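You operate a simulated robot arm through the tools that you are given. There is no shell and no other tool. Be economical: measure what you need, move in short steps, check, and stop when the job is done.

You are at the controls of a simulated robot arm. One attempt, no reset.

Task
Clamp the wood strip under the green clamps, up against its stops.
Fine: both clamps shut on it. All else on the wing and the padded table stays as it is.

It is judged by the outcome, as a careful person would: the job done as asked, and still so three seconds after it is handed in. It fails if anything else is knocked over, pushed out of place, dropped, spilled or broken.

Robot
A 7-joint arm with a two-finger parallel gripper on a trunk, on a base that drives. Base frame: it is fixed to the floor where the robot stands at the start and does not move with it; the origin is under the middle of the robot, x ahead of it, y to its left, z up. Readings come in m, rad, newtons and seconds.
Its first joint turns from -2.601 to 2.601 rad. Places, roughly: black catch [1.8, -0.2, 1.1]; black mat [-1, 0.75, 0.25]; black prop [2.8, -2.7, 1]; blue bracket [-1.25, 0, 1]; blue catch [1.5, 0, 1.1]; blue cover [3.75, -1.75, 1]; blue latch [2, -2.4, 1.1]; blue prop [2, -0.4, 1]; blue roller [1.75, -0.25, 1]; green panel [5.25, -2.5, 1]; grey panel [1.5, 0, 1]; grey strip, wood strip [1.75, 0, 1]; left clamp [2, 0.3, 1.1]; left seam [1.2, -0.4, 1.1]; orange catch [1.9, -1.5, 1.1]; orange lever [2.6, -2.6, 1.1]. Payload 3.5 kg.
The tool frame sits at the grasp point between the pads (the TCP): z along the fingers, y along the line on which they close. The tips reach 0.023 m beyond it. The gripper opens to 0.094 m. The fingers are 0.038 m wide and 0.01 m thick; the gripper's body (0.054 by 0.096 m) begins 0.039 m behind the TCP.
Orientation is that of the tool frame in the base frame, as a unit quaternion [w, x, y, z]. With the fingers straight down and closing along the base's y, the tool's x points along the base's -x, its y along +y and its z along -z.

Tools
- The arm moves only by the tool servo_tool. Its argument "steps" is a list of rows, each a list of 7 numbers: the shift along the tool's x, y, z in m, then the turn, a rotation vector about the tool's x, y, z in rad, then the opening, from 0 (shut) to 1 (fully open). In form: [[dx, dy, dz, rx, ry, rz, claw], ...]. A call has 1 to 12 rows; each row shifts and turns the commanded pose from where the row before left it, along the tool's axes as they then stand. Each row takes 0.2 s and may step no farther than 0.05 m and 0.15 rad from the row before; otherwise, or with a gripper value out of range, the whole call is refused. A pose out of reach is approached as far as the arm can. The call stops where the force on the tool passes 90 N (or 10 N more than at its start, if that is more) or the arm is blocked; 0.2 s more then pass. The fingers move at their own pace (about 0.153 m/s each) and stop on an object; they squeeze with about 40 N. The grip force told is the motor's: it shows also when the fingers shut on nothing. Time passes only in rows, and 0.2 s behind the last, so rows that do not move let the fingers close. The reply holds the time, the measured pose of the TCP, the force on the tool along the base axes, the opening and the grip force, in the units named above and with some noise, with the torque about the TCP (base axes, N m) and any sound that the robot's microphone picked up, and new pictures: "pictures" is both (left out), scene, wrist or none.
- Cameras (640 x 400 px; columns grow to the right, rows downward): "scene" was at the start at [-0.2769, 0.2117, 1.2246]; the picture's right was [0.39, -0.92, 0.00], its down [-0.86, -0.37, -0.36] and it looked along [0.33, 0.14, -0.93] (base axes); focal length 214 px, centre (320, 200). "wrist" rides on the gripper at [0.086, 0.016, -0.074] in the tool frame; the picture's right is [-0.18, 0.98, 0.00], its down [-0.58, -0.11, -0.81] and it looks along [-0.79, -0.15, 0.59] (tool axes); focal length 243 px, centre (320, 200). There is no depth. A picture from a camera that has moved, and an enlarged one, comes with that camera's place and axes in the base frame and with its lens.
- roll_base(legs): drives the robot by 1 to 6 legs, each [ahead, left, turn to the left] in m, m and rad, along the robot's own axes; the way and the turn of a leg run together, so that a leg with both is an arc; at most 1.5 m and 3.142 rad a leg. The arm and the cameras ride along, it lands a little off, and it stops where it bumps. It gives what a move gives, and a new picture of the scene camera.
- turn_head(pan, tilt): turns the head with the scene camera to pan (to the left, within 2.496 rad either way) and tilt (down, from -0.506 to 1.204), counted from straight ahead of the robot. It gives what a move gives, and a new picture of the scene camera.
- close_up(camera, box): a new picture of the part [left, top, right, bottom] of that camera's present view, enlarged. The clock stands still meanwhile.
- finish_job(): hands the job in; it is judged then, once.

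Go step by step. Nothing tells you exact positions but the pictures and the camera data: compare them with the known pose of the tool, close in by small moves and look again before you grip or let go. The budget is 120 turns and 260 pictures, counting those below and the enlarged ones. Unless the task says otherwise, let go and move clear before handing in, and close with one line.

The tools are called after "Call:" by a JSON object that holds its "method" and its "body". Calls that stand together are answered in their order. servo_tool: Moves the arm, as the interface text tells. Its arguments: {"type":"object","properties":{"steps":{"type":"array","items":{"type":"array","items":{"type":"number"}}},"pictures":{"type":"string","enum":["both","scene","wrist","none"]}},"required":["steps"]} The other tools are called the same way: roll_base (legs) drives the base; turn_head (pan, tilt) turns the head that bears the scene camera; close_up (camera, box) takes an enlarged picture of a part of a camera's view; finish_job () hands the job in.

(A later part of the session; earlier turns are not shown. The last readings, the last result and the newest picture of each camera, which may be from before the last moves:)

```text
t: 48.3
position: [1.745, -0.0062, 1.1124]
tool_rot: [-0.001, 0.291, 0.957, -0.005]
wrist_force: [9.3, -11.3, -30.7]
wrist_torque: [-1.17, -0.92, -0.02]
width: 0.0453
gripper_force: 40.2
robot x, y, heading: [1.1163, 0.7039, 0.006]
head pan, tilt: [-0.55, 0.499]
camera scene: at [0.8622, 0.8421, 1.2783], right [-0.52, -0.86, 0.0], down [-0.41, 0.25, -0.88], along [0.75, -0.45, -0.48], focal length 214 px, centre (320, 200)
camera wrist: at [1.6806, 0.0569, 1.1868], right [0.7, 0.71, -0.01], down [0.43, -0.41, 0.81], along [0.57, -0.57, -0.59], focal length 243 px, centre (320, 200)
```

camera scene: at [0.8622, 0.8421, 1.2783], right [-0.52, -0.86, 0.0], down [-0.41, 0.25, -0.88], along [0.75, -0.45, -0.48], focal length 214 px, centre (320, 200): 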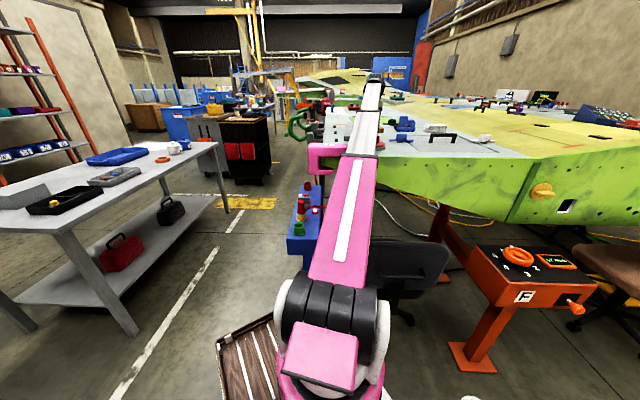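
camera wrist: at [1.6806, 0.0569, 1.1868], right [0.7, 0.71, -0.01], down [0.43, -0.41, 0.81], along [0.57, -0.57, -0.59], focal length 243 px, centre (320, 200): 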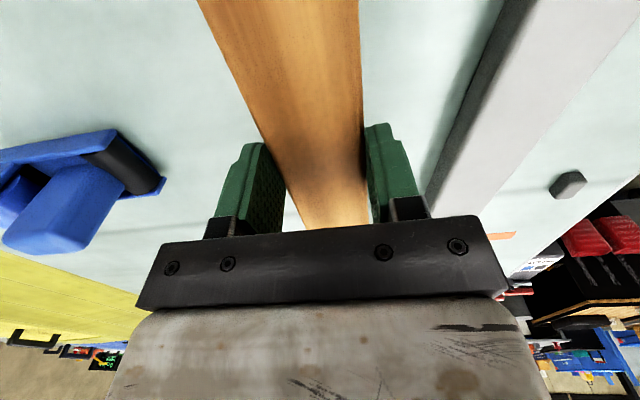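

It's lifted about 30 mm, near the limit here. I'll first pull it 45 mm back along its length, which also allows more height.

Call:
{"method": "servo_tool", "body": {"steps": [[0.0225, 0, 0, 0, 0, 0, 0.1], [0.0225, 0.005, 0, 0, 0, 0, 0.1], [0, 0.02, 0, 0, 0, 0, 0.1], [0, 0, 0, 0, 0, 0, 0.1]], "pictures": "wrist"}}

Call:
{"method": "turn_head", "body": {"pan": -0.9, "tilt": 0.4}}

Call:
{"method": "close_up", "body": {"camera": "scene", "box": [200, 110, 360, 210]}}

```text
t: 48.9
position: [1.7138, 0.019, 1.1135]
tool_rot: [0.006, 0.294, 0.956, -0.008]
wrist_force: [6.5, -7.4, -21.5]
wrist_torque: [-0.76, -0.67, 0.04]
width: 0.0453
gripper_force: 39.8
robot x, y, heading: [1.1145, 0.7026, 0.013]
head pan, tilt: [-0.55, 0.499]
stopped in row 3: the force on the tool passed its limit at 95 N (the readings are from after the stop); the commanded pose is now the measured one
camera wrist: at [1.6501, 0.083, 1.1867], right [0.7, 0.71, -0.01], down [0.42, -0.4, 0.82], along [0.58, -0.58, -0.58], focal length 243 px, centre (320, 200)
```

wrist: 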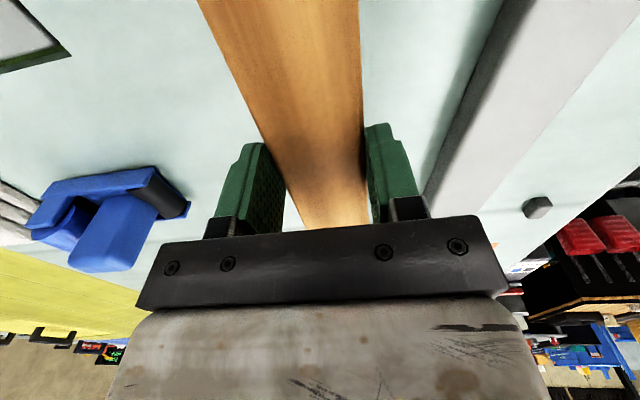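

```text
t: 49.8
position: [1.7142, 0.0187, 1.1136]
tool_rot: [0.005, 0.293, 0.956, -0.009]
wrist_force: [8.9, -9.2, -35.5]
wrist_torque: [-1.78, -1.35, -0.12]
width: 0.0453
gripper_force: 40.2
robot x, y, heading: [1.1138, 0.6977, 0.009]
head pan, tilt: [-0.901, 0.4]
camera scene: at [0.8415, 0.8174, 1.2874], right [-0.78, -0.63, 0.0], down [-0.24, 0.3, -0.92], along [0.58, -0.72, -0.39], focal length 214 px, centre (320, 200)
```

scene: 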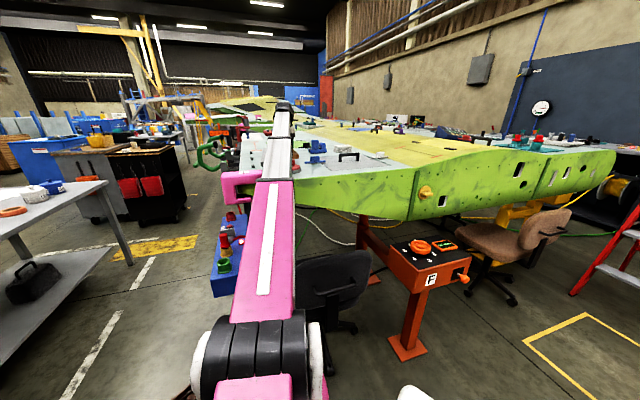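

```text
4.00 times, centred on (280, 160) of scene
camera zoom: at [0.8415, 0.8174, 1.2874], right [-0.78, -0.63, 0.0], down [-0.24, 0.3, -0.92], along [0.58, -0.72, -0.39], focal length 858 px, centre (480, 360)
```

zoom: 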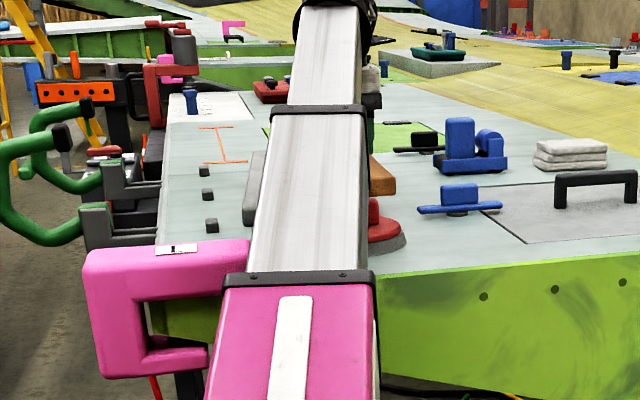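

The arm is right at its height limit of about 1.113, which leaves the strip's underside roughly 1 cm above the grey strip. I'll ease down 3 mm and carry it sideways toward the edge in small steps.

Call:
{"method": "servo_tool", "body": {"steps": [[0, 0, 0.003, 0, 0, 0, 0.1], [0, 0.012, 0, 0, 0, 0, 0.1], [0, 0.012, 0, 0, 0, 0, 0.1], [0, 0.012, 0, 0, 0, 0, 0.1]], "pictures": "wrist"}}

```text
t: 50.8
position: [1.7348, 0.0488, 1.1102]
tool_rot: [0.004, 0.294, 0.956, -0.008]
wrist_force: [-3.9, -17.6, -29.0]
wrist_torque: [-0.33, -2.21, 1.5]
width: 0.0454
gripper_force: 40.5
robot x, y, heading: [1.1115, 0.7077, 0.005]
head pan, tilt: [-0.901, 0.4]
camera wrist: at [1.6704, 0.1125, 1.1833], right [0.7, 0.71, -0.01], down [0.42, -0.4, 0.81], along [0.57, -0.58, -0.58], focal length 243 px, centre (320, 200)
```

wrist: 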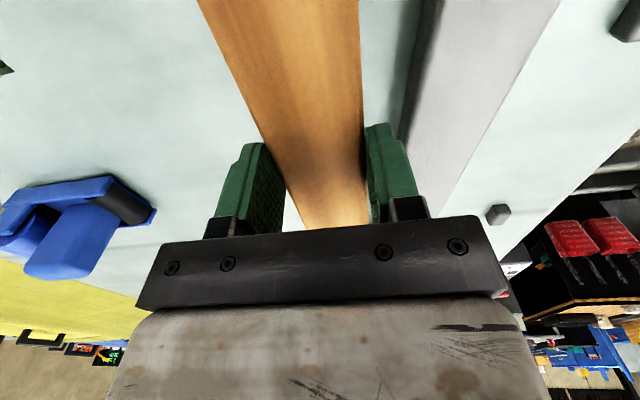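

The sideways force and twist suggest the strip's near end touches something, perhaps the red disc. I'll stop and look.

Call:
{"method": "close_up", "body": {"camera": "scene", "box": [250, 130, 340, 186]}}

Call:
{"method": "turn_head", "body": {"pan": -1.3, "tilt": 0.4}}

Call:
{"method": "close_up", "body": {"camera": "scene", "box": [150, 120, 270, 195]}}

```text
7.11 times, centred on (295, 158) of scene
camera zoom: at [0.8415, 0.8175, 1.2874], right [-0.78, -0.63, 0.0], down [-0.24, 0.3, -0.92], along [0.58, -0.72, -0.39], focal length 1525 px, centre (498, 499)
```

zoom: 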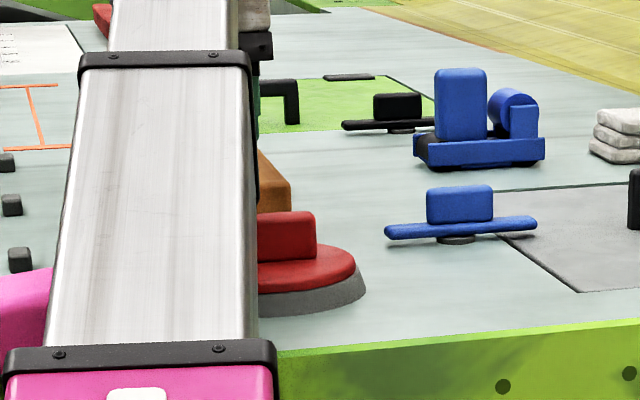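

```text
t: 51.6
position: [1.7345, 0.0483, 1.1103]
tool_rot: [0.005, 0.294, 0.956, -0.008]
wrist_force: [7.0, -7.5, -29.0]
wrist_torque: [-1.42, -1.06, -0.06]
width: 0.0452
gripper_force: 40.1
robot x, y, heading: [1.1143, 0.7035, 0.007]
head pan, tilt: [-1.3, 0.4]
camera scene: at [0.8089, 0.8005, 1.2874], right [-0.96, -0.27, 0.0], down [-0.11, 0.37, -0.92], along [0.25, -0.89, -0.39], focal length 214 px, centre (320, 200)
```

scene: 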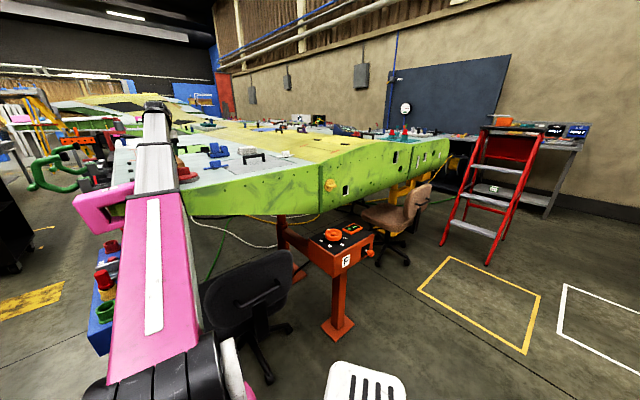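

```text
5.33 times, centred on (210, 158) of scene
camera zoom: at [0.8089, 0.8005, 1.2874], right [-0.96, -0.27, 0.0], down [-0.11, 0.37, -0.92], along [0.25, -0.89, -0.39], focal length 1144 px, centre (907, 427)
```

zoom: 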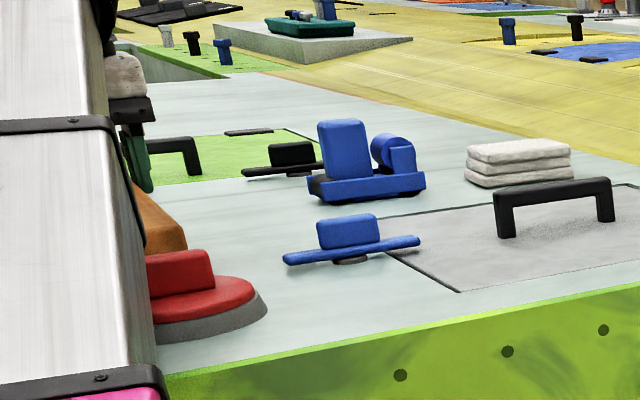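

The force settled back, so it was only the transient; the strip end is just beside the red disc. I'll give it 25 mm more clearance while passing, and continue.

Call:
{"method": "servo_tool", "body": {"steps": [[-0.012, 0, 0.001, 0, 0, 0, 0.1], [-0.012, 0.008, 0, 0, 0, 0, 0.1], [0, 0.012, 0, 0, 0, 0, 0.1], [0, 0.012, 0, 0, 0, 0, 0.1], [0, 0, 0, 0, 0, 0, 0.1]], "pictures": "wrist"}}

```text
t: 52.8
position: [1.7719, 0.0619, 1.1083]
tool_rot: [0.004, 0.293, 0.956, -0.008]
wrist_force: [0.5, 0.2, -2.0]
wrist_torque: [-0.06, 0.01, 0.01]
width: 0.0453
gripper_force: 40.1
robot x, y, heading: [1.1109, 0.7028, 0.011]
head pan, tilt: [-1.3, 0.4]
camera wrist: at [1.7078, 0.1259, 1.1823], right [0.7, 0.71, -0.01], down [0.42, -0.4, 0.81], along [0.57, -0.58, -0.58], focal length 243 px, centre (320, 200)
```

wrist: 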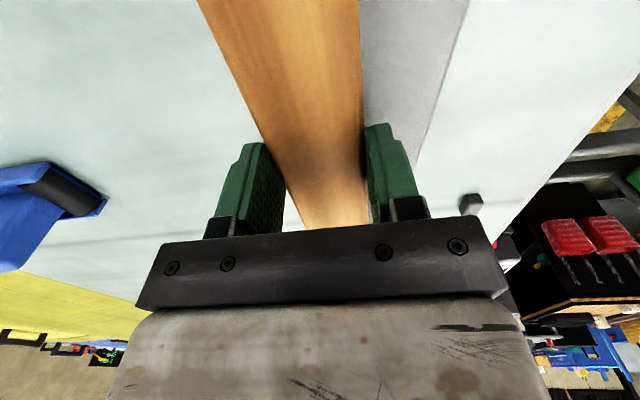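

It's now over the grey strip with no contact. I'll rise 4 mm and continue toward the edge.

Call:
{"method": "servo_tool", "body": {"steps": [[0, 0.01, -0.002, 0, 0, 0, 0.1], [0, 0.012, -0.002, 0, 0, 0, 0.1], [0, 0.014, 0, 0, 0, 0, 0.1], [0, 0.014, 0, 0, 0, 0, 0.1], [0, 0.014, 0, 0, 0, 0, 0.1], [0, 0, 0, 0, 0, 0, 0.1]], "pictures": "wrist"}}

```text
t: 54.2
position: [1.8065, 0.1143, 1.1126]
tool_rot: [0.004, 0.294, 0.956, -0.007]
wrist_force: [-0.2, -0.5, -1.0]
wrist_torque: [-0.03, -0.01, 0.01]
width: 0.0452
gripper_force: 39.8
robot x, y, heading: [1.1136, 0.7007, 0.01]
head pan, tilt: [-1.3, 0.4]
camera wrist: at [1.743, 0.1779, 1.1856], right [0.7, 0.71, -0.01], down [0.42, -0.4, 0.81], along [0.57, -0.58, -0.58], focal length 243 px, centre (320, 200)
```

wrist: 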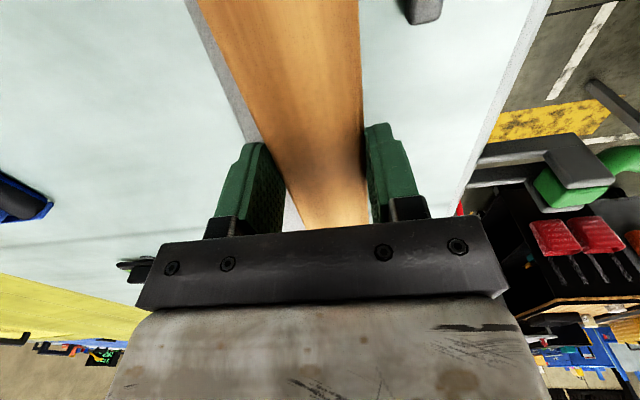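

The stops' outboard faces are at about n=1.163 and the top edge at 1.211. That 48 mm ledge matches the 45 mm strip, which confirms the seat. I'll move over the ledge, leaving about 4 mm to the stops.

Call:
{"method": "servo_tool", "body": {"steps": [[0.007, 0.015, 0, 0, 0, 0, 0.1], [0.007, 0.015, 0, 0, 0, 0, 0.1], [0.007, 0.015, 0, 0, 0, 0, 0.1], [0.0076, 0.015, 0, 0, 0, 0, 0.1], [0, 0.014, 0, 0, 0, 0, 0.1], [0, 0.013, 0, 0, 0, 0, 0.1], [0, 0, 0, 0, 0, 0, 0.1]], "pictures": "both"}}

Call:
{"method": "turn_head", "body": {"pan": -0.45, "tilt": 0.4}}

Call:
{"method": "close_up", "body": {"camera": "scene", "box": [270, 100, 400, 181]}}

```text
t: 55.8
position: [1.8312, 0.2031, 1.1104]
tool_rot: [0.004, 0.293, 0.956, -0.008]
wrist_force: [-0.1, -0.3, -2.5]
wrist_torque: [-0.03, -0.03, -0.04]
width: 0.0457
gripper_force: 39.8
robot x, y, heading: [1.1192, 0.7038, 0.011]
head pan, tilt: [-1.3, 0.4]
camera scene: at [0.8088, 0.8005, 1.2874], right [-0.96, -0.27, 0.0], down [-0.11, 0.37, -0.92], along [0.25, -0.89, -0.39], focal length 214 px, centre (320, 200)
camera wrist: at [1.768, 0.2673, 1.1843], right [0.7, 0.71, -0.01], down [0.42, -0.4, 0.81], along [0.57, -0.58, -0.58], focal length 243 px, centre (320, 200)
```

scene: 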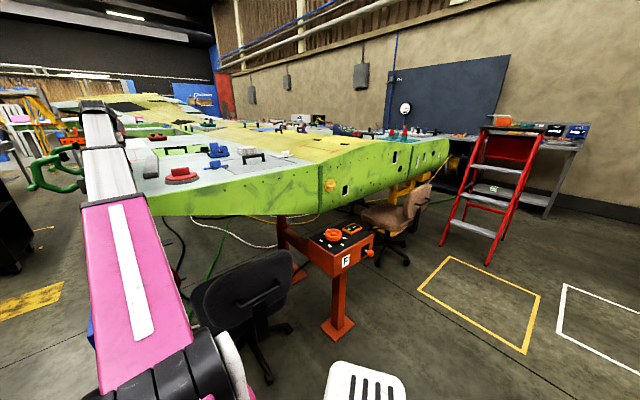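
wrist: 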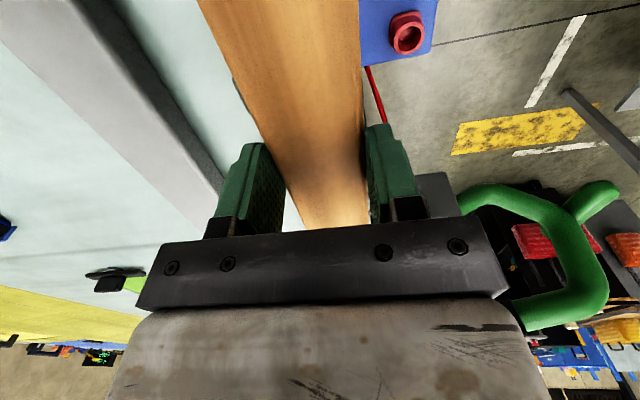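

```text
t: 57.0
position: [1.8322, 0.2031, 1.1105]
tool_rot: [0.003, 0.294, 0.956, -0.009]
wrist_force: [-0.4, 0.0, -2.4]
wrist_torque: [0.01, -0.04, -0.02]
width: 0.0453
gripper_force: 39.9
robot x, y, heading: [1.1172, 0.7047, 0.008]
head pan, tilt: [-0.45, 0.4]
camera scene: at [0.8671, 0.8498, 1.2874], right [-0.43, -0.9, 0.0], down [-0.35, 0.17, -0.92], along [0.83, -0.4, -0.39], focal length 214 px, centre (320, 200)
```

scene: 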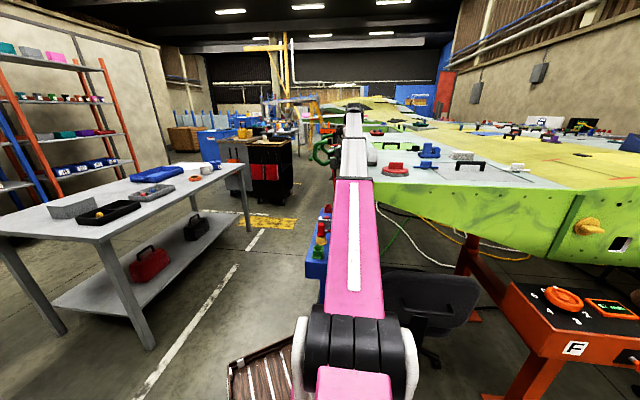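

```text
4.92 times, centred on (335, 140) of scene
camera zoom: at [0.8671, 0.8498, 1.2874], right [-0.43, -0.9, 0.0], down [-0.35, 0.17, -0.92], along [0.83, -0.4, -0.39], focal length 1056 px, centre (246, 493)
```

zoom: 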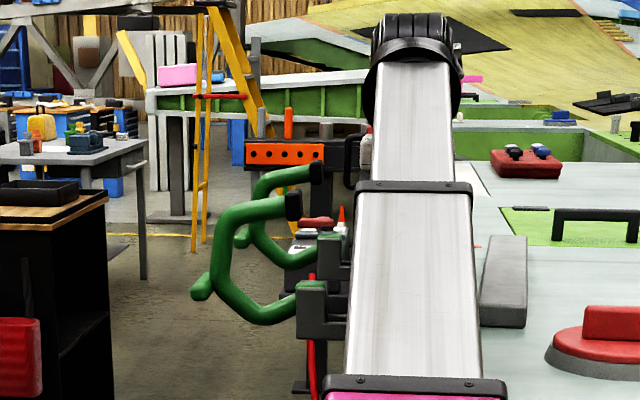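

The strip is aligned over the ledge and the forearm clears the clamps. I'll lower it in small steps until it touches.

Call:
{"method": "servo_tool", "body": {"steps": [[0, 0, 0.008, 0, 0, 0, 0.1], [0, 0, 0.007, 0, 0, 0, 0.1], [0, 0, 0.005, 0, 0, 0, 0.1], [0, 0, 0.004, 0, 0, 0, 0.1], [0, 0, 0, 0, 0, 0, 0.1]], "pictures": "wrist"}}

```text
t: 58.2
position: [1.8331, 0.2037, 1.087]
tool_rot: [0.004, 0.294, 0.956, -0.008]
wrist_force: [-0.1, 0.0, -1.6]
wrist_torque: [-0.04, -0.02, -0.01]
width: 0.0453
gripper_force: 39.6
robot x, y, heading: [1.1136, 0.7015, 0.008]
head pan, tilt: [-0.45, 0.4]
camera wrist: at [1.7681, 0.2677, 1.1601], right [0.7, 0.71, -0.01], down [0.42, -0.4, 0.81], along [0.57, -0.58, -0.58], focal length 243 px, centre (320, 200)
```

wrist: 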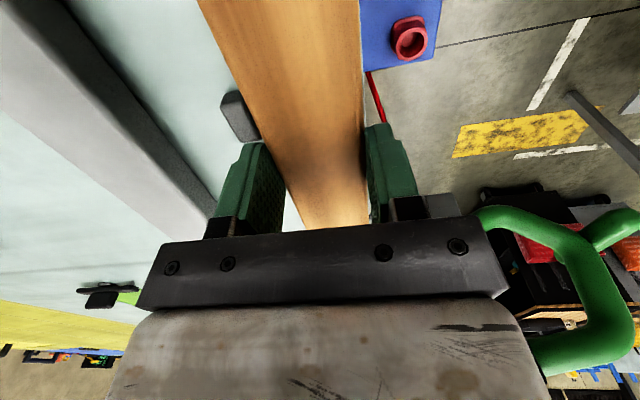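

The middle stop sits right beside the inboard finger, so that finger would land on it. I'll shift 24 mm along first, then finish lowering.

Call:
{"method": "servo_tool", "body": {"steps": [[-0.012, 0, 0, 0, 0, 0, 0.1], [-0.012, 0, 0, 0, 0, 0, 0.1], [0, 0, 0.003, 0, 0, 0, 0.1], [0, 0, 0.003, 0, 0, 0, 0.1], [0, 0, 0, 0, 0, 0, 0.1]], "pictures": "wrist"}}

```text
t: 59.4
position: [1.8519, 0.1907, 1.0818]
tool_rot: [0.005, 0.293, 0.956, -0.009]
wrist_force: [0.3, 1.3, 21.8]
wrist_torque: [0.74, 0.47, -0.1]
width: 0.0451
gripper_force: 40.3
robot x, y, heading: [1.111, 0.6997, 0.005]
head pan, tilt: [-0.45, 0.4]
camera wrist: at [1.7884, 0.2541, 1.1556], right [0.7, 0.71, -0.01], down [0.42, -0.4, 0.82], along [0.58, -0.58, -0.58], focal length 243 px, centre (320, 200)
```

wrist: 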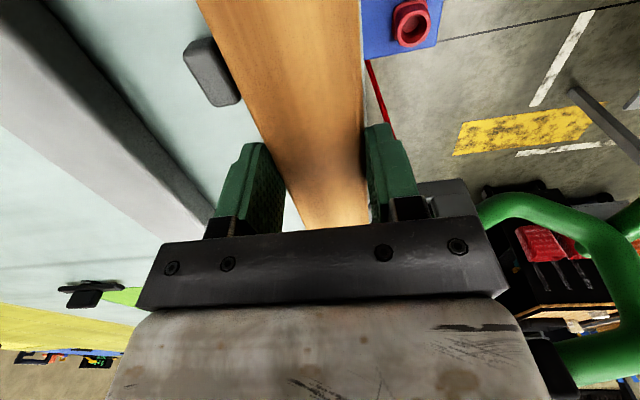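

It's on the surface. I'll unload slightly and slide inboard onto the stops in small steps, watching the force.

Call:
{"method": "servo_tool", "body": {"steps": [[0, 0, -0.002, 0, 0, 0, 0.1], [0, -0.002, 0, 0, 0, 0, 0.1], [0, -0.002, 0, 0, 0, 0, 0.1], [0, 0, 0, 0, 0, 0, 0.1]], "pictures": "wrist"}}

```text
t: 60.4
position: [1.8518, 0.1871, 1.0826]
tool_rot: [0.004, 0.292, 0.956, -0.008]
wrist_force: [3.1, 8.2, -2.7]
wrist_torque: [0.27, -0.18, 1.01]
width: 0.0454
gripper_force: 39.7
robot x, y, heading: [1.1146, 0.7032, 0.007]
head pan, tilt: [-0.45, 0.4]
camera wrist: at [1.7868, 0.2508, 1.1562], right [0.7, 0.71, -0.01], down [0.42, -0.4, 0.81], along [0.58, -0.58, -0.58], focal length 243 px, centre (320, 200)
```

wrist: 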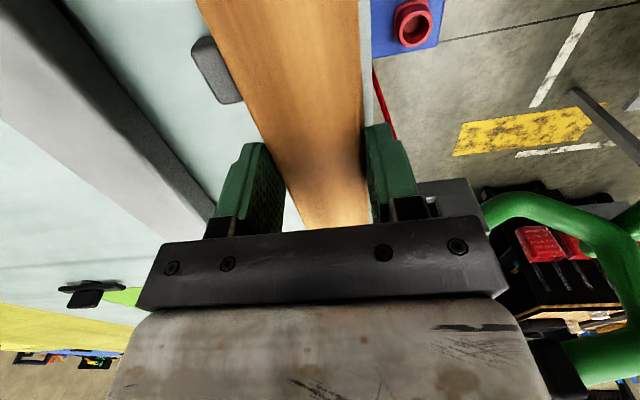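

The contact is at the far stop first, so the strip is turned by a hair. I'll rotate it gently about that contact while pushing inboard.

Call:
{"method": "servo_tool", "body": {"steps": [[0, -0.0012, 0, 0, 0, -0.01, 0.1], [0, -0.0012, 0, 0, 0, -0.01, 0.1], [0, 0, 0, 0, 0, 0, 0.1]], "pictures": "wrist"}}

Call:
{"method": "close_up", "body": {"camera": "wrist", "box": [150, 0, 390, 150]}}

```text
t: 61.2
position: [1.8493, 0.1853, 1.0834]
tool_rot: [0.003, 0.282, 0.959, -0.008]
wrist_force: [9.9, 21.6, -7.2]
wrist_torque: [0.73, -0.22, -1.12]
width: 0.0455
gripper_force: 39.9
robot x, y, heading: [1.1117, 0.703, 0.005]
head pan, tilt: [-0.45, 0.4]
camera wrist: at [1.7848, 0.2483, 1.1565], right [0.69, 0.72, -0.01], down [0.43, -0.39, 0.81], along [0.59, -0.56, -0.58], focal length 243 px, centre (320, 200)
```

wrist: 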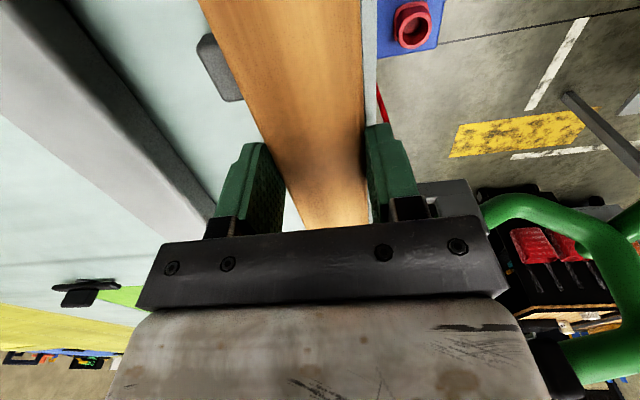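

```text
2.67 times, centred on (270, 75) of wrist
camera zoom: at [1.7848, 0.2483, 1.1565], right [0.69, 0.72, -0.01], down [0.43, -0.39, 0.81], along [0.59, -0.56, -0.58], focal length 647 px, centre (453, 533)
```

zoom: 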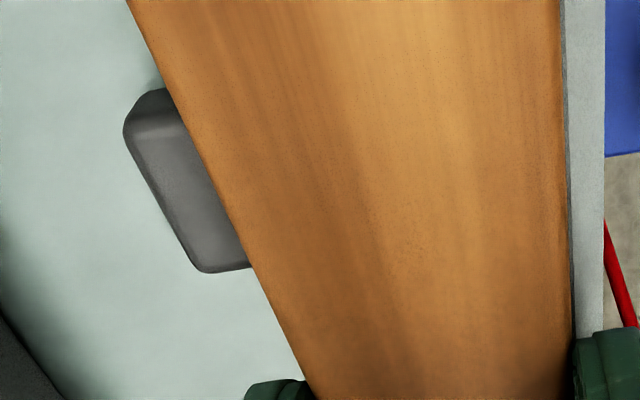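

Now the load is shared and the strip's side is flush on the middle stop as well. I'll relax the side load, open slightly and check the strip's ends against the clamps and stops.

Call:
{"method": "servo_tool", "body": {"steps": [[0, 0.001, 0, 0, 0, 0, 0.1], [0, 0, 0, 0, 0, 0, 0.6], [0, 0, 0, 0, 0, 0, 0.75], [0, 0, 0, 0, 0, 0, 0.75]], "pictures": "none"}}

Call:
{"method": "turn_head", "body": {"pan": -0.6, "tilt": 0.4}}

Call:
{"method": "close_up", "body": {"camera": "scene", "box": [250, 100, 380, 181]}}

```text
t: 62.2
position: [1.8497, 0.1848, 1.0836]
tool_rot: [0.004, 0.284, 0.959, -0.008]
wrist_force: [-0.1, 0.7, -0.3]
wrist_torque: [-0.02, -0.06, 0.01]
width: 0.0705
gripper_force: 0.2
robot x, y, heading: [1.1141, 0.7042, 0.005]
head pan, tilt: [-0.45, 0.4]
```

```text
t: 62.9
position: [1.8492, 0.1847, 1.0843]
tool_rot: [0.004, 0.284, 0.959, -0.008]
wrist_force: [-0.3, -0.1, -0.4]
wrist_torque: [-0.04, 0.01, -0.01]
width: 0.0704
gripper_force: 0.0
robot x, y, heading: [1.1114, 0.7016, 0.007]
head pan, tilt: [-0.6, 0.4]
camera scene: at [0.8603, 0.8379, 1.2874], right [-0.56, -0.83, 0.0], down [-0.32, 0.22, -0.92], along [0.76, -0.51, -0.39], focal length 214 px, centre (320, 200)
```

scene: 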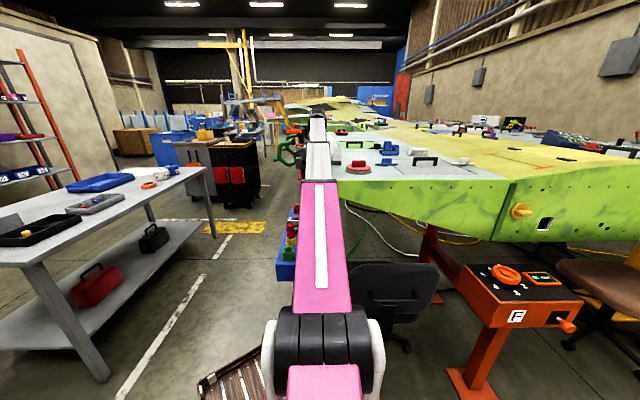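

```text
4.92 times, centred on (315, 140) of scene
camera zoom: at [0.8603, 0.8379, 1.2874], right [-0.56, -0.83, 0.0], down [-0.32, 0.22, -0.92], along [0.76, -0.51, -0.39], focal length 1056 px, centre (345, 493)
```

zoom: 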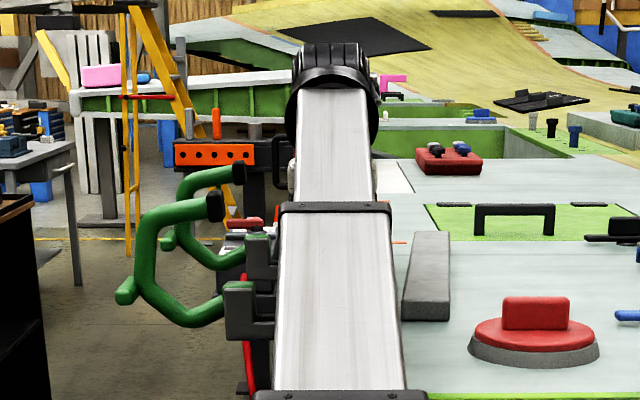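

The arm hides the strip. I'll open, rise, tilt and move the hand inboard over the wing so the head can see.

Call:
{"method": "servo_tool", "body": {"steps": [[0, 0, 0, 0, 0, 0, 0.9], [0, 0, -0.013, 0, 0, 0, 0.9], [0, 0, -0.013, 0, 0, 0, 0.9], [0, 0, 0, 0, -0.15, 0, 0.9], [0, 0, 0, 0, -0.15, 0, 0.9], [0, 0, 0, 0, -0.15, 0, 0.9], [-0.0174, 0, -0.036, 0, 0, 0, 0.9], [-0.0174, 0, -0.036, 0, 0, 0, 0.9], [-0.0174, 0, -0.036, 0, 0, 0, 0.9]], "pictures": "wrist"}}

Call:
{"method": "servo_tool", "body": {"steps": [[0, -0.045, 0, 0, 0, 0, 0.9], [0, -0.045, 0, 0, 0, 0, 0.9], [0, -0.045, 0, 0, 0, 0, 0.9], [0, -0.045, 0, 0, 0, 0, 0.9], [0, -0.045, 0, 0, 0, 0, 0.9], [0, -0.045, 0, 0, 0, 0, 0.9]], "pictures": "none"}}

Call:
{"method": "close_up", "body": {"camera": "scene", "box": [250, 100, 380, 181]}}

```text
t: 64.9
position: [1.8497, 0.188, 1.2293]
tool_rot: [0.217, 0.275, 0.934, -0.072]
wrist_force: [0.1, 0.2, 0.1]
wrist_torque: [0.0, 0.01, 0.0]
width: 0.0847
gripper_force: 0.0
robot x, y, heading: [1.1137, 0.7006, 0.008]
head pan, tilt: [-0.6, 0.4]
camera wrist: at [1.7635, 0.2627, 1.2577], right [0.67, 0.74, 0.07], down [0.08, -0.17, 0.98], along [0.73, -0.66, -0.17], focal length 243 px, centre (320, 200)
```

wrist: 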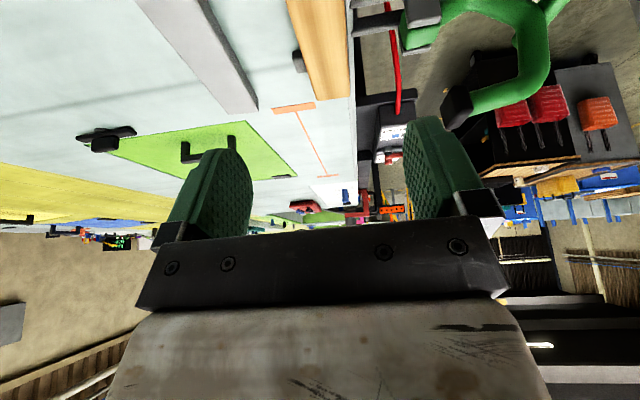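

```text
t: 66.3
position: [1.7022, -0.0419, 1.234]
tool_rot: [0.217, 0.275, 0.934, -0.072]
wrist_force: [-0.1, -0.4, 0.0]
wrist_torque: [-0.01, 0.01, 0.03]
width: 0.0847
gripper_force: 0.0
robot x, y, heading: [1.1144, 0.7025, 0.006]
head pan, tilt: [-0.6, 0.4]
```

```text
4.92 times, centred on (315, 140) of scene
camera zoom: at [0.8601, 0.8377, 1.2874], right [-0.56, -0.83, 0.0], down [-0.32, 0.22, -0.92], along [0.76, -0.51, -0.39], focal length 1056 px, centre (345, 493)
```

zoom: 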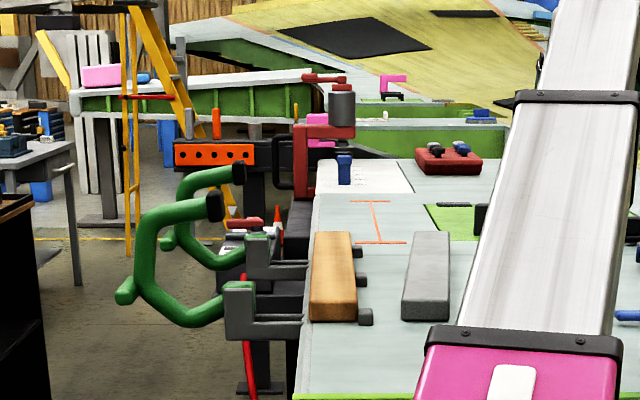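

The strip lies on the ledge against all three stops, but sits about 20 mm too far along and barely covers the near stop. I'll go back, regrip 20 mm further on and slide it toward the near end.

Call:
{"method": "servo_tool", "body": {"steps": [[0, 0.045, 0, 0, 0, 0, 0.9], [0, 0.045, 0, 0, 0, 0, 0.9], [0, 0.045, 0, 0, 0, 0, 0.9], [0, 0.045, 0, 0, 0, 0, 0.9], [0, 0.045, 0, 0, 0, 0, 0.9], [0, 0.045, 0, 0, 0, 0, 0.9], [0.0174, 0, 0.036, 0, 0, 0, 0.9], [0.0174, 0, 0.036, 0, 0, 0, 0.9], [0.0174, 0, 0.036, 0, 0, 0, 0.9]], "pictures": "none"}}

Call:
{"method": "servo_tool", "body": {"steps": [[0, 0, 0, 0, 0.15, 0, 0.9], [0, 0, 0, 0, 0.15, 0, 0.9], [0, 0, 0, 0, 0.15, 0, 0.9], [-0.022, 0, 0, 0, 0, 0, 0.9], [0, 0, 0.01, 0, 0, 0, 0.9], [0, 0, 0, 0, 0, 0, 0.9]], "pictures": "wrist"}}

```text
t: 68.3
position: [1.8471, 0.1859, 1.1099]
tool_rot: [0.218, 0.275, 0.934, -0.072]
wrist_force: [-0.8, 0.1, -0.3]
wrist_torque: [0.01, 0.01, -0.03]
width: 0.0846
gripper_force: 0.1
robot x, y, heading: [1.1137, 0.7008, 0.012]
head pan, tilt: [-0.6, 0.4]
```

```text
t: 69.7
position: [1.867, 0.1731, 1.0998]
tool_rot: [0.004, 0.284, 0.959, -0.008]
wrist_force: [0.4, 0.0, 0.8]
wrist_torque: [-0.02, -0.01, -0.01]
width: 0.0846
gripper_force: 0.0
robot x, y, heading: [1.1155, 0.6998, 0.009]
head pan, tilt: [-0.6, 0.4]
camera wrist: at [1.8019, 0.236, 1.173], right [0.69, 0.72, -0.01], down [0.43, -0.39, 0.81], along [0.59, -0.57, -0.58], focal length 243 px, centre (320, 200)
```

wrist: 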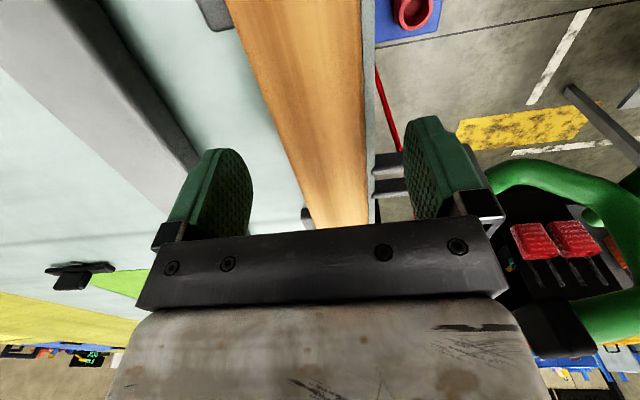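

Call:
{"method": "servo_tool", "body": {"steps": [[0, 0, 0.009, 0, 0, 0, 0.9], [0, 0, 0.009, 0, 0, 0, 0.9], [0, 0, 0, 0, 0, 0, 0.5], [0, 0, 0, 0, 0, 0, 0.2], [0, 0, 0, 0, 0, 0, 0.1], [0, 0, -0.002, 0, 0, 0, 0.1], [0.007, 0.0005, 0, 0, 0, 0, 0.1], [0.007, 0, 0, 0, 0, 0, 0.1], [0.007, 0, 0, 0, 0, 0, 0.1], [0, 0, 0, 0, 0, 0, 0.1]], "pictures": "wrist"}}

```text
t: 71.9
position: [1.8509, 0.1855, 1.0827]
tool_rot: [0.005, 0.283, 0.959, -0.007]
wrist_force: [17.1, 11.6, 2.1]
wrist_torque: [-0.22, -1.25, -0.8]
width: 0.0453
gripper_force: 39.7
robot x, y, heading: [1.1123, 0.7019, 0.005]
head pan, tilt: [-0.6, 0.4]
camera wrist: at [1.7857, 0.248, 1.1564], right [0.69, 0.72, -0.01], down [0.43, -0.39, 0.81], along [0.59, -0.57, -0.58], focal length 243 px, centre (320, 200)
```

wrist: 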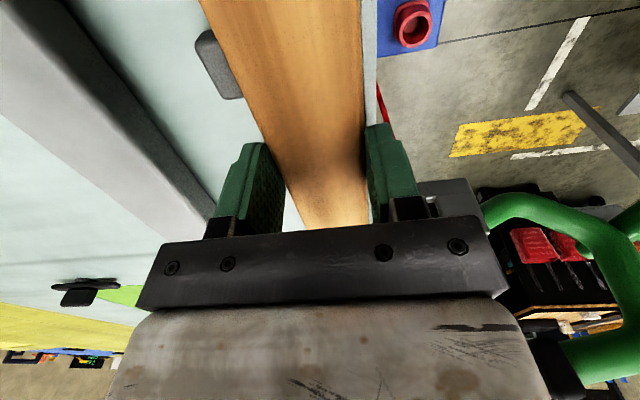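

The strip slid back and presses on the stops. I'll release, rise and move inboard again to check.

Call:
{"method": "servo_tool", "body": {"steps": [[0, 0.0008, 0, 0, 0, 0, 0.1], [0, 0, 0, 0, 0, 0, 0.6], [0, 0, 0, 0, 0, 0, 0.9], [0, 0, -0.013, 0, 0, 0, 0.9], [0, 0, -0.013, 0, 0, 0, 0.9], [0, 0, 0, 0, -0.15, 0, 0.9], [0, 0, 0, 0, -0.15, 0, 0.9], [0, 0, 0, 0, -0.15, 0, 0.9], [-0.0174, 0, -0.036, 0, 0, 0, 0.9], [-0.0174, 0, -0.036, 0, 0, 0, 0.9], [-0.0174, 0, -0.036, 0, 0, 0, 0.9]], "pictures": "none"}}

Call:
{"method": "servo_tool", "body": {"steps": [[0, -0.045, 0, 0, 0, 0, 0.9], [0, -0.045, 0, 0, 0, 0, 0.9], [0, -0.045, 0, 0, 0, 0, 0.9], [0, -0.045, 0, 0, 0, 0, 0.9], [0, -0.045, 0, 0, 0, 0, 0.9]], "pictures": "none"}}

Call:
{"method": "close_up", "body": {"camera": "scene", "box": [270, 125, 360, 181]}}

```text
t: 74.3
position: [1.8528, 0.188, 1.2295]
tool_rot: [0.218, 0.275, 0.934, -0.071]
wrist_force: [-0.1, 0.0, 0.7]
wrist_torque: [-0.03, 0.02, 0.03]
width: 0.0846
gripper_force: 0.0
robot x, y, heading: [1.1122, 0.7015, 0.008]
head pan, tilt: [-0.6, 0.4]
```

```text
t: 75.5
position: [1.7288, -0.0001, 1.2323]
tool_rot: [0.219, 0.274, 0.934, -0.072]
wrist_force: [-0.1, 0.4, 0.4]
wrist_torque: [0.05, -0.01, -0.01]
width: 0.0846
gripper_force: 0.1
robot x, y, heading: [1.1109, 0.702, 0.002]
head pan, tilt: [-0.6, 0.4]
```

```text
7.11 times, centred on (315, 153) of scene
camera zoom: at [0.8602, 0.8377, 1.2874], right [-0.56, -0.83, 0.0], down [-0.32, 0.22, -0.92], along [0.76, -0.51, -0.39], focal length 1525 px, centre (356, 534)
```

zoom: 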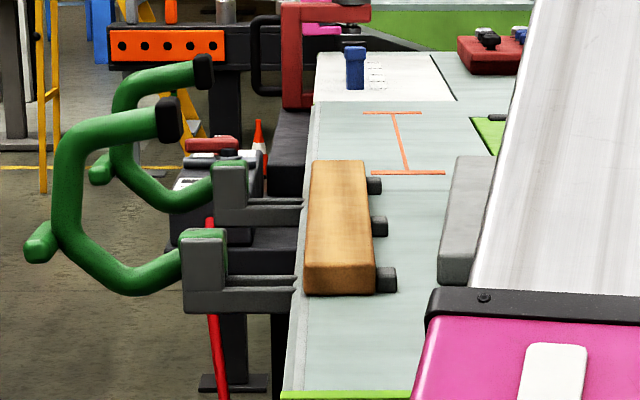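

The strip now lies flush on all three stops and is centred on the two clamps (at s≈1.27 and 1.54, strip 1.21 to 1.61). Shut, the pads should land on its middle. I'll shut the clamps from outside the edge, so I'll swing the arm back over the clamps at 1.24 m first.

Call:
{"method": "servo_tool", "body": {"steps": [[0, 0.048, -0.004, -0.0542, 0, -0.1052, 0.5], [0, 0.048, 0, -0.0542, 0, -0.1052, 0.5], [0, 0.048, 0, -0.0542, 0, -0.1052, 0.2], [0, 0.048, 0, -0.0542, 0, -0.1052, 0], [0, 0.048, 0, -0.0542, 0, -0.1052, 0], [0, 0.048, 0, 0, 0, 0, 0], [0, 0.048, 0, 0, 0, 0, 0], [0, 0.048, 0, 0, 0, 0, 0]], "pictures": "wrist"}}

```text
t: 77.3
position: [1.7984, 0.3684, 1.2317]
tool_rot: [0.227, -0.008, 0.974, 0.0]
wrist_force: [0.3, 0.3, 0.7]
wrist_torque: [0.0, 0.03, -0.01]
width: 0.0
gripper_force: 40.0
robot x, y, heading: [1.1168, 0.7014, 0.005]
head pan, tilt: [-0.6, 0.4]
camera wrist: at [1.6881, 0.3831, 1.2614], right [0.15, 0.99, 0.08], down [0.17, -0.1, 0.98], along [0.97, -0.13, -0.18], focal length 243 px, centre (320, 200)
```

wrist: 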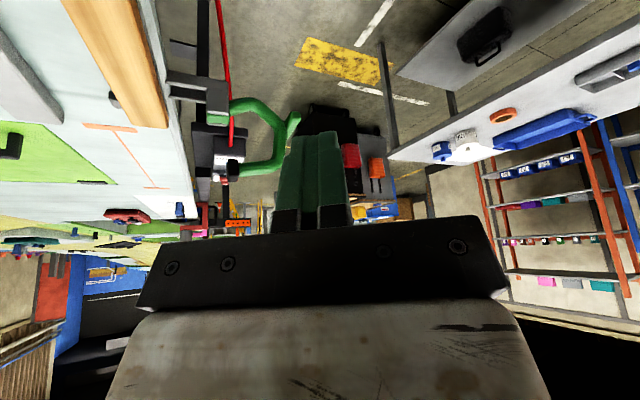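

Call:
{"method": "servo_tool", "body": {"steps": [[0, 0.048, 0, 0, 0, 0, 0], [0, 0.048, 0, 0, 0, 0, 0], [0, 0.048, 0, 0, 0, 0, 0], [0, 0.048, 0, 0, 0, 0, 0], [0, 0.048, 0, 0, 0, 0, 0], [0, 0.048, 0, 0, 0, 0, 0], [0, 0.048, 0, 0, 0, 0, 0], [0, 0.048, 0, 0, 0, 0, 0], [0, 0.048, 0, 0, 0, 0, 0]], "pictures": "none"}}

Call:
{"method": "roll_base", "body": {"legs": [[0, 0.2, 0], [0.68, 0.02, 0]]}}

Call:
{"method": "turn_head", "body": {"pan": -1.2, "tilt": 0.4}}

Call:
{"method": "close_up", "body": {"camera": "scene", "box": [220, 130, 400, 243]}}

```text
t: 79.3
position: [1.7939, 0.7982, 1.2312]
tool_rot: [0.227, -0.007, 0.974, 0.001]
wrist_force: [0.7, 1.1, 0.2]
wrist_torque: [-0.02, -0.01, -0.02]
width: 0.0
gripper_force: 40.4
robot x, y, heading: [1.1105, 0.6977, 0.006]
head pan, tilt: [-0.6, 0.4]
```

```text
t: 84.2
position: [2.4723, 1.0185, 1.231]
tool_rot: [0.226, -0.006, 0.974, 0.0]
wrist_force: [-0.2, -0.6, -0.3]
wrist_torque: [-0.02, -0.01, 0.02]
width: 0.0001
gripper_force: 40.1
robot x, y, heading: [1.7868, 0.9253, -0.001]
head pan, tilt: [-0.6, 0.4]
camera scene: at [1.5372, 1.0625, 1.2874], right [-0.56, -0.83, 0.0], down [-0.32, 0.22, -0.92], along [0.76, -0.52, -0.39], focal length 214 px, centre (320, 200)
```

scene: 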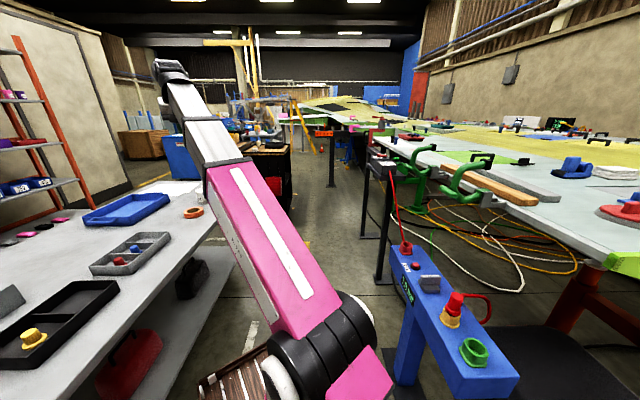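

```text
t: 85.2
position: [2.4725, 1.0197, 1.2297]
tool_rot: [0.227, -0.006, 0.974, 0.0]
wrist_force: [0.9, 0.0, -0.7]
wrist_torque: [-0.01, 0.02, 0.0]
width: 0.0001
gripper_force: 40.3
robot x, y, heading: [1.7882, 0.924, -0.002]
head pan, tilt: [-1.201, 0.4]
camera scene: at [1.4944, 1.0284, 1.2874], right [-0.93, -0.36, 0.0], down [-0.14, 0.36, -0.92], along [0.34, -0.86, -0.39], focal length 214 px, centre (320, 200)
```

scene: 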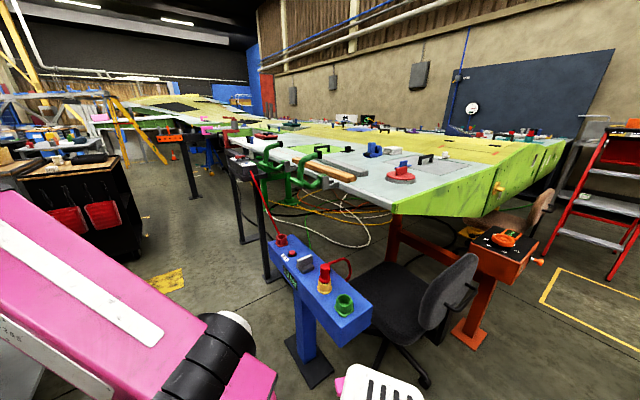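

```text
3.54 times, centred on (310, 186) of scene
camera zoom: at [1.4944, 1.0284, 1.2874], right [-0.93, -0.36, 0.0], down [-0.14, 0.36, -0.92], along [0.34, -0.86, -0.39], focal length 759 px, centre (355, 248)
```

zoom: 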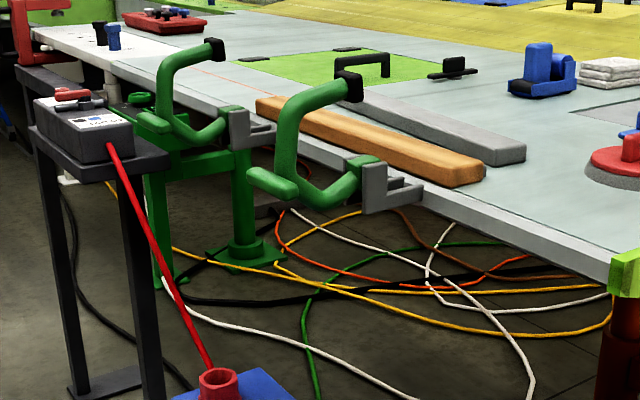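

The pink guard that was on the wing tip is no longer there in this view. I need to find out what happened before going on.

Call:
{"method": "close_up", "body": {"camera": "scene", "box": [320, 180, 480, 280]}}

Call:
{"method": "turn_head", "body": {"pan": -1.5, "tilt": 0.85}}

```text
4.00 times, centred on (400, 230) of scene
camera zoom: at [1.4944, 1.0284, 1.2874], right [-0.93, -0.36, 0.0], down [-0.14, 0.36, -0.92], along [0.34, -0.86, -0.39], focal length 858 px, centre (0, 80)
```

zoom: 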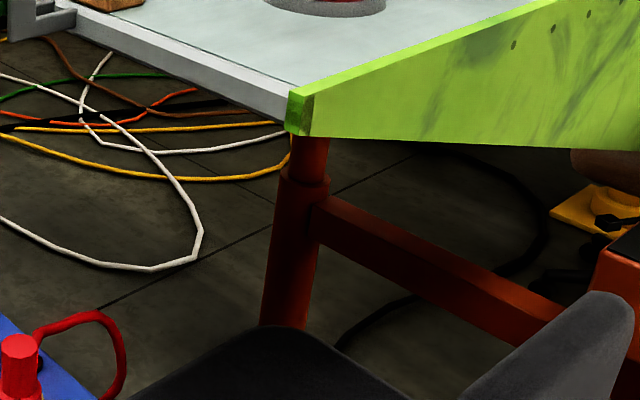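

```text
t: 86.2
position: [2.4716, 1.0196, 1.2298]
tool_rot: [0.226, -0.006, 0.974, -0.001]
wrist_force: [-0.3, -0.8, 0.6]
wrist_torque: [0.01, 0.0, 0.02]
width: 0.0
gripper_force: 40.2
robot x, y, heading: [1.7917, 0.9246, 0.003]
head pan, tilt: [-1.499, 0.85]
camera scene: at [1.4665, 1.0367, 1.2483], right [-1.0, -0.07, 0.0], down [-0.06, 0.75, -0.66], along [0.05, -0.66, -0.75], focal length 214 px, centre (320, 200)
```

scene: 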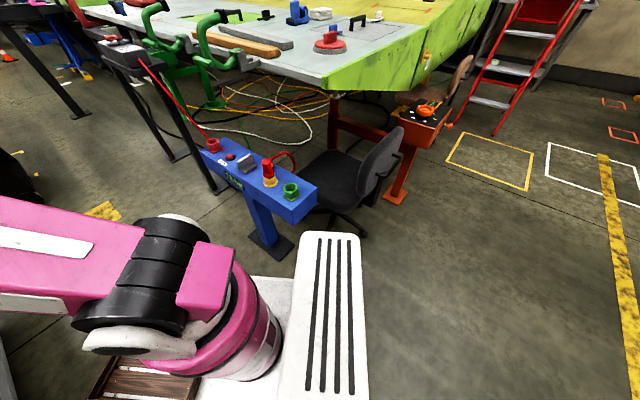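

Call:
{"method": "turn_head", "body": {"pan": -2.2, "tilt": 0.7}}

Call:
{"method": "turn_head", "body": {"pan": 0.6, "tilt": 1.1}}

Call:
{"method": "turn_head", "body": {"pan": -0.7, "tilt": 0.9}}

```text
t: 87.2
position: [2.4719, 1.0193, 1.2307]
tool_rot: [0.226, -0.007, 0.974, 0.0]
wrist_force: [0.3, -0.7, 0.1]
wrist_torque: [0.01, -0.01, -0.04]
width: 0.0001
gripper_force: 40.2
robot x, y, heading: [1.7893, 0.9252, 0.0]
head pan, tilt: [-2.201, 0.7]
camera scene: at [1.4108, 1.0459, 1.2605], right [-0.81, 0.59, 0.0], down [0.38, 0.52, -0.76], along [-0.45, -0.62, -0.64], focal length 214 px, centre (320, 200)
```

scene: 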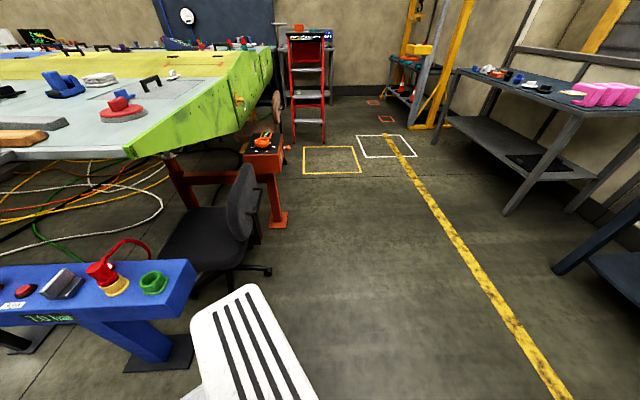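

```text
t: 89.7
position: [2.472, 1.0196, 1.2303]
tool_rot: [0.227, -0.007, 0.974, 0.0]
wrist_force: [0.0, 0.6, -0.5]
wrist_torque: [-0.01, 0.01, 0.04]
width: 0.0002
gripper_force: 39.9
robot x, y, heading: [1.793, 0.927, 0.004]
head pan, tilt: [0.6, 1.1]
camera scene: at [1.5127, 1.1504, 1.2305], right [0.57, -0.82, 0.0], down [-0.73, -0.5, -0.45], along [0.37, 0.26, -0.89], focal length 214 px, centre (320, 200)
```

scene: 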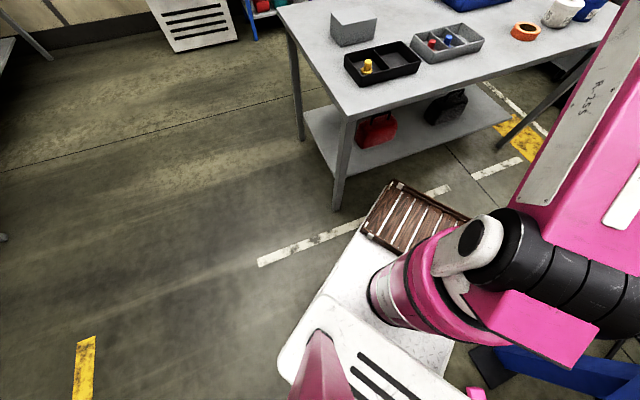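

```text
t: 91.2
position: [2.4705, 1.0194, 1.2302]
tool_rot: [0.226, -0.006, 0.974, -0.001]
wrist_force: [0.5, -1.2, -0.9]
wrist_torque: [0.0, 0.01, 0.02]
width: 0.0
gripper_force: 40.0
robot x, y, heading: [1.788, 0.928, 0.005]
head pan, tilt: [-0.7, 0.901]
camera scene: at [1.5185, 1.0662, 1.2444], right [-0.64, -0.77, 0.0], down [-0.6, 0.5, -0.62], along [0.48, -0.4, -0.78], focal length 214 px, centre (320, 200)
```

scene: 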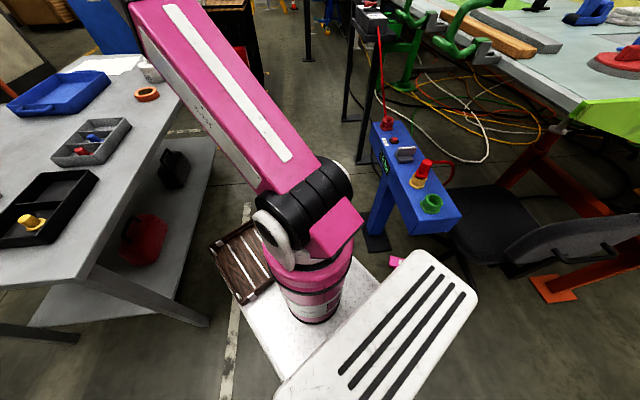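

The pink guard has been knocked off the wing tip, evidently by the underside of my forearm while I was placing the strip. It lies on the floor near (1.6, 0.4). I'll shut the clamps first and then try to put the guard back. Swinging the arm toward the far clamp now.

Call:
{"method": "servo_tool", "body": {"steps": [[0.006, -0.049, -0.003, 0.033, 0, 0.067, 0], [0.006, -0.049, -0.003, 0.033, 0, 0.067, 0], [0.006, -0.049, -0.003, 0.033, 0, 0.067, 0], [0.006, -0.049, -0.003, 0.033, 0, 0.067, 0], [0.006, -0.049, -0.003, 0.033, 0, 0.067, 0], [0.006, -0.049, -0.003, 0.033, 0, 0.067, 0], [0.006, -0.049, -0.003, 0.033, 0, 0.067, 0], [0.006, -0.049, -0.003, 0.033, 0, 0.067, 0], [0.006, -0.049, -0.003, 0.033, 0, 0.067, 0], [0.006, -0.049, -0.003, 0.033, 0, 0.067, 0]], "pictures": "both"}}

```text
t: 93.4
position: [2.2551, 0.5872, 1.2301]
tool_rot: [0.212, 0.349, 0.909, -0.083]
wrist_force: [0.0, 0.0, 0.1]
wrist_torque: [0.02, -0.02, 0.01]
width: 0.0
gripper_force: 40.0
robot x, y, heading: [1.7908, 0.9285, 0.002]
head pan, tilt: [-0.7, 0.901]
camera scene: at [1.5185, 1.066, 1.2444], right [-0.64, -0.77, 0.0], down [-0.6, 0.5, -0.62], along [0.48, -0.4, -0.78], focal length 214 px, centre (320, 200)
camera wrist: at [2.183, 0.6748, 1.2584], right [0.78, 0.62, 0.08], down [0.05, -0.19, 0.98], along [0.62, -0.76, -0.18], focal length 243 px, centre (320, 200)
```

scene: 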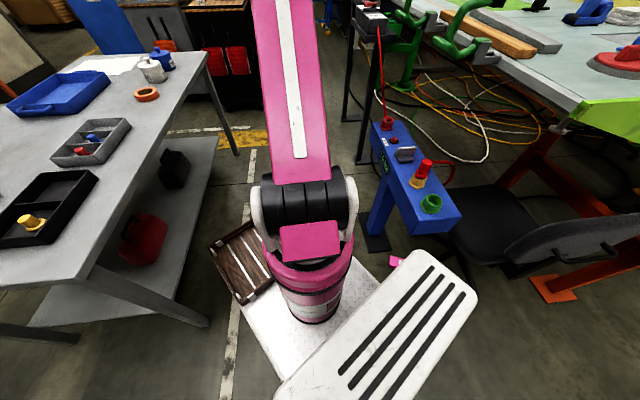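
wrist: 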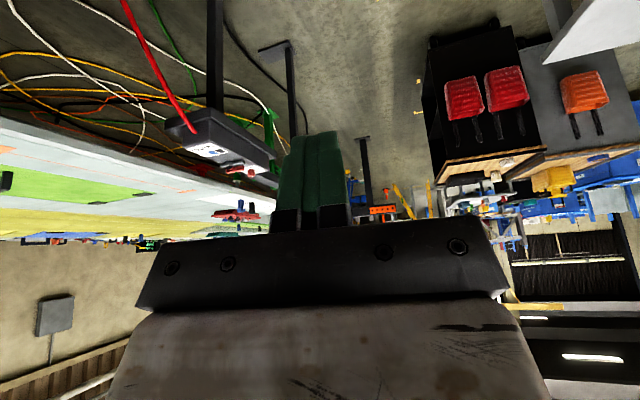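

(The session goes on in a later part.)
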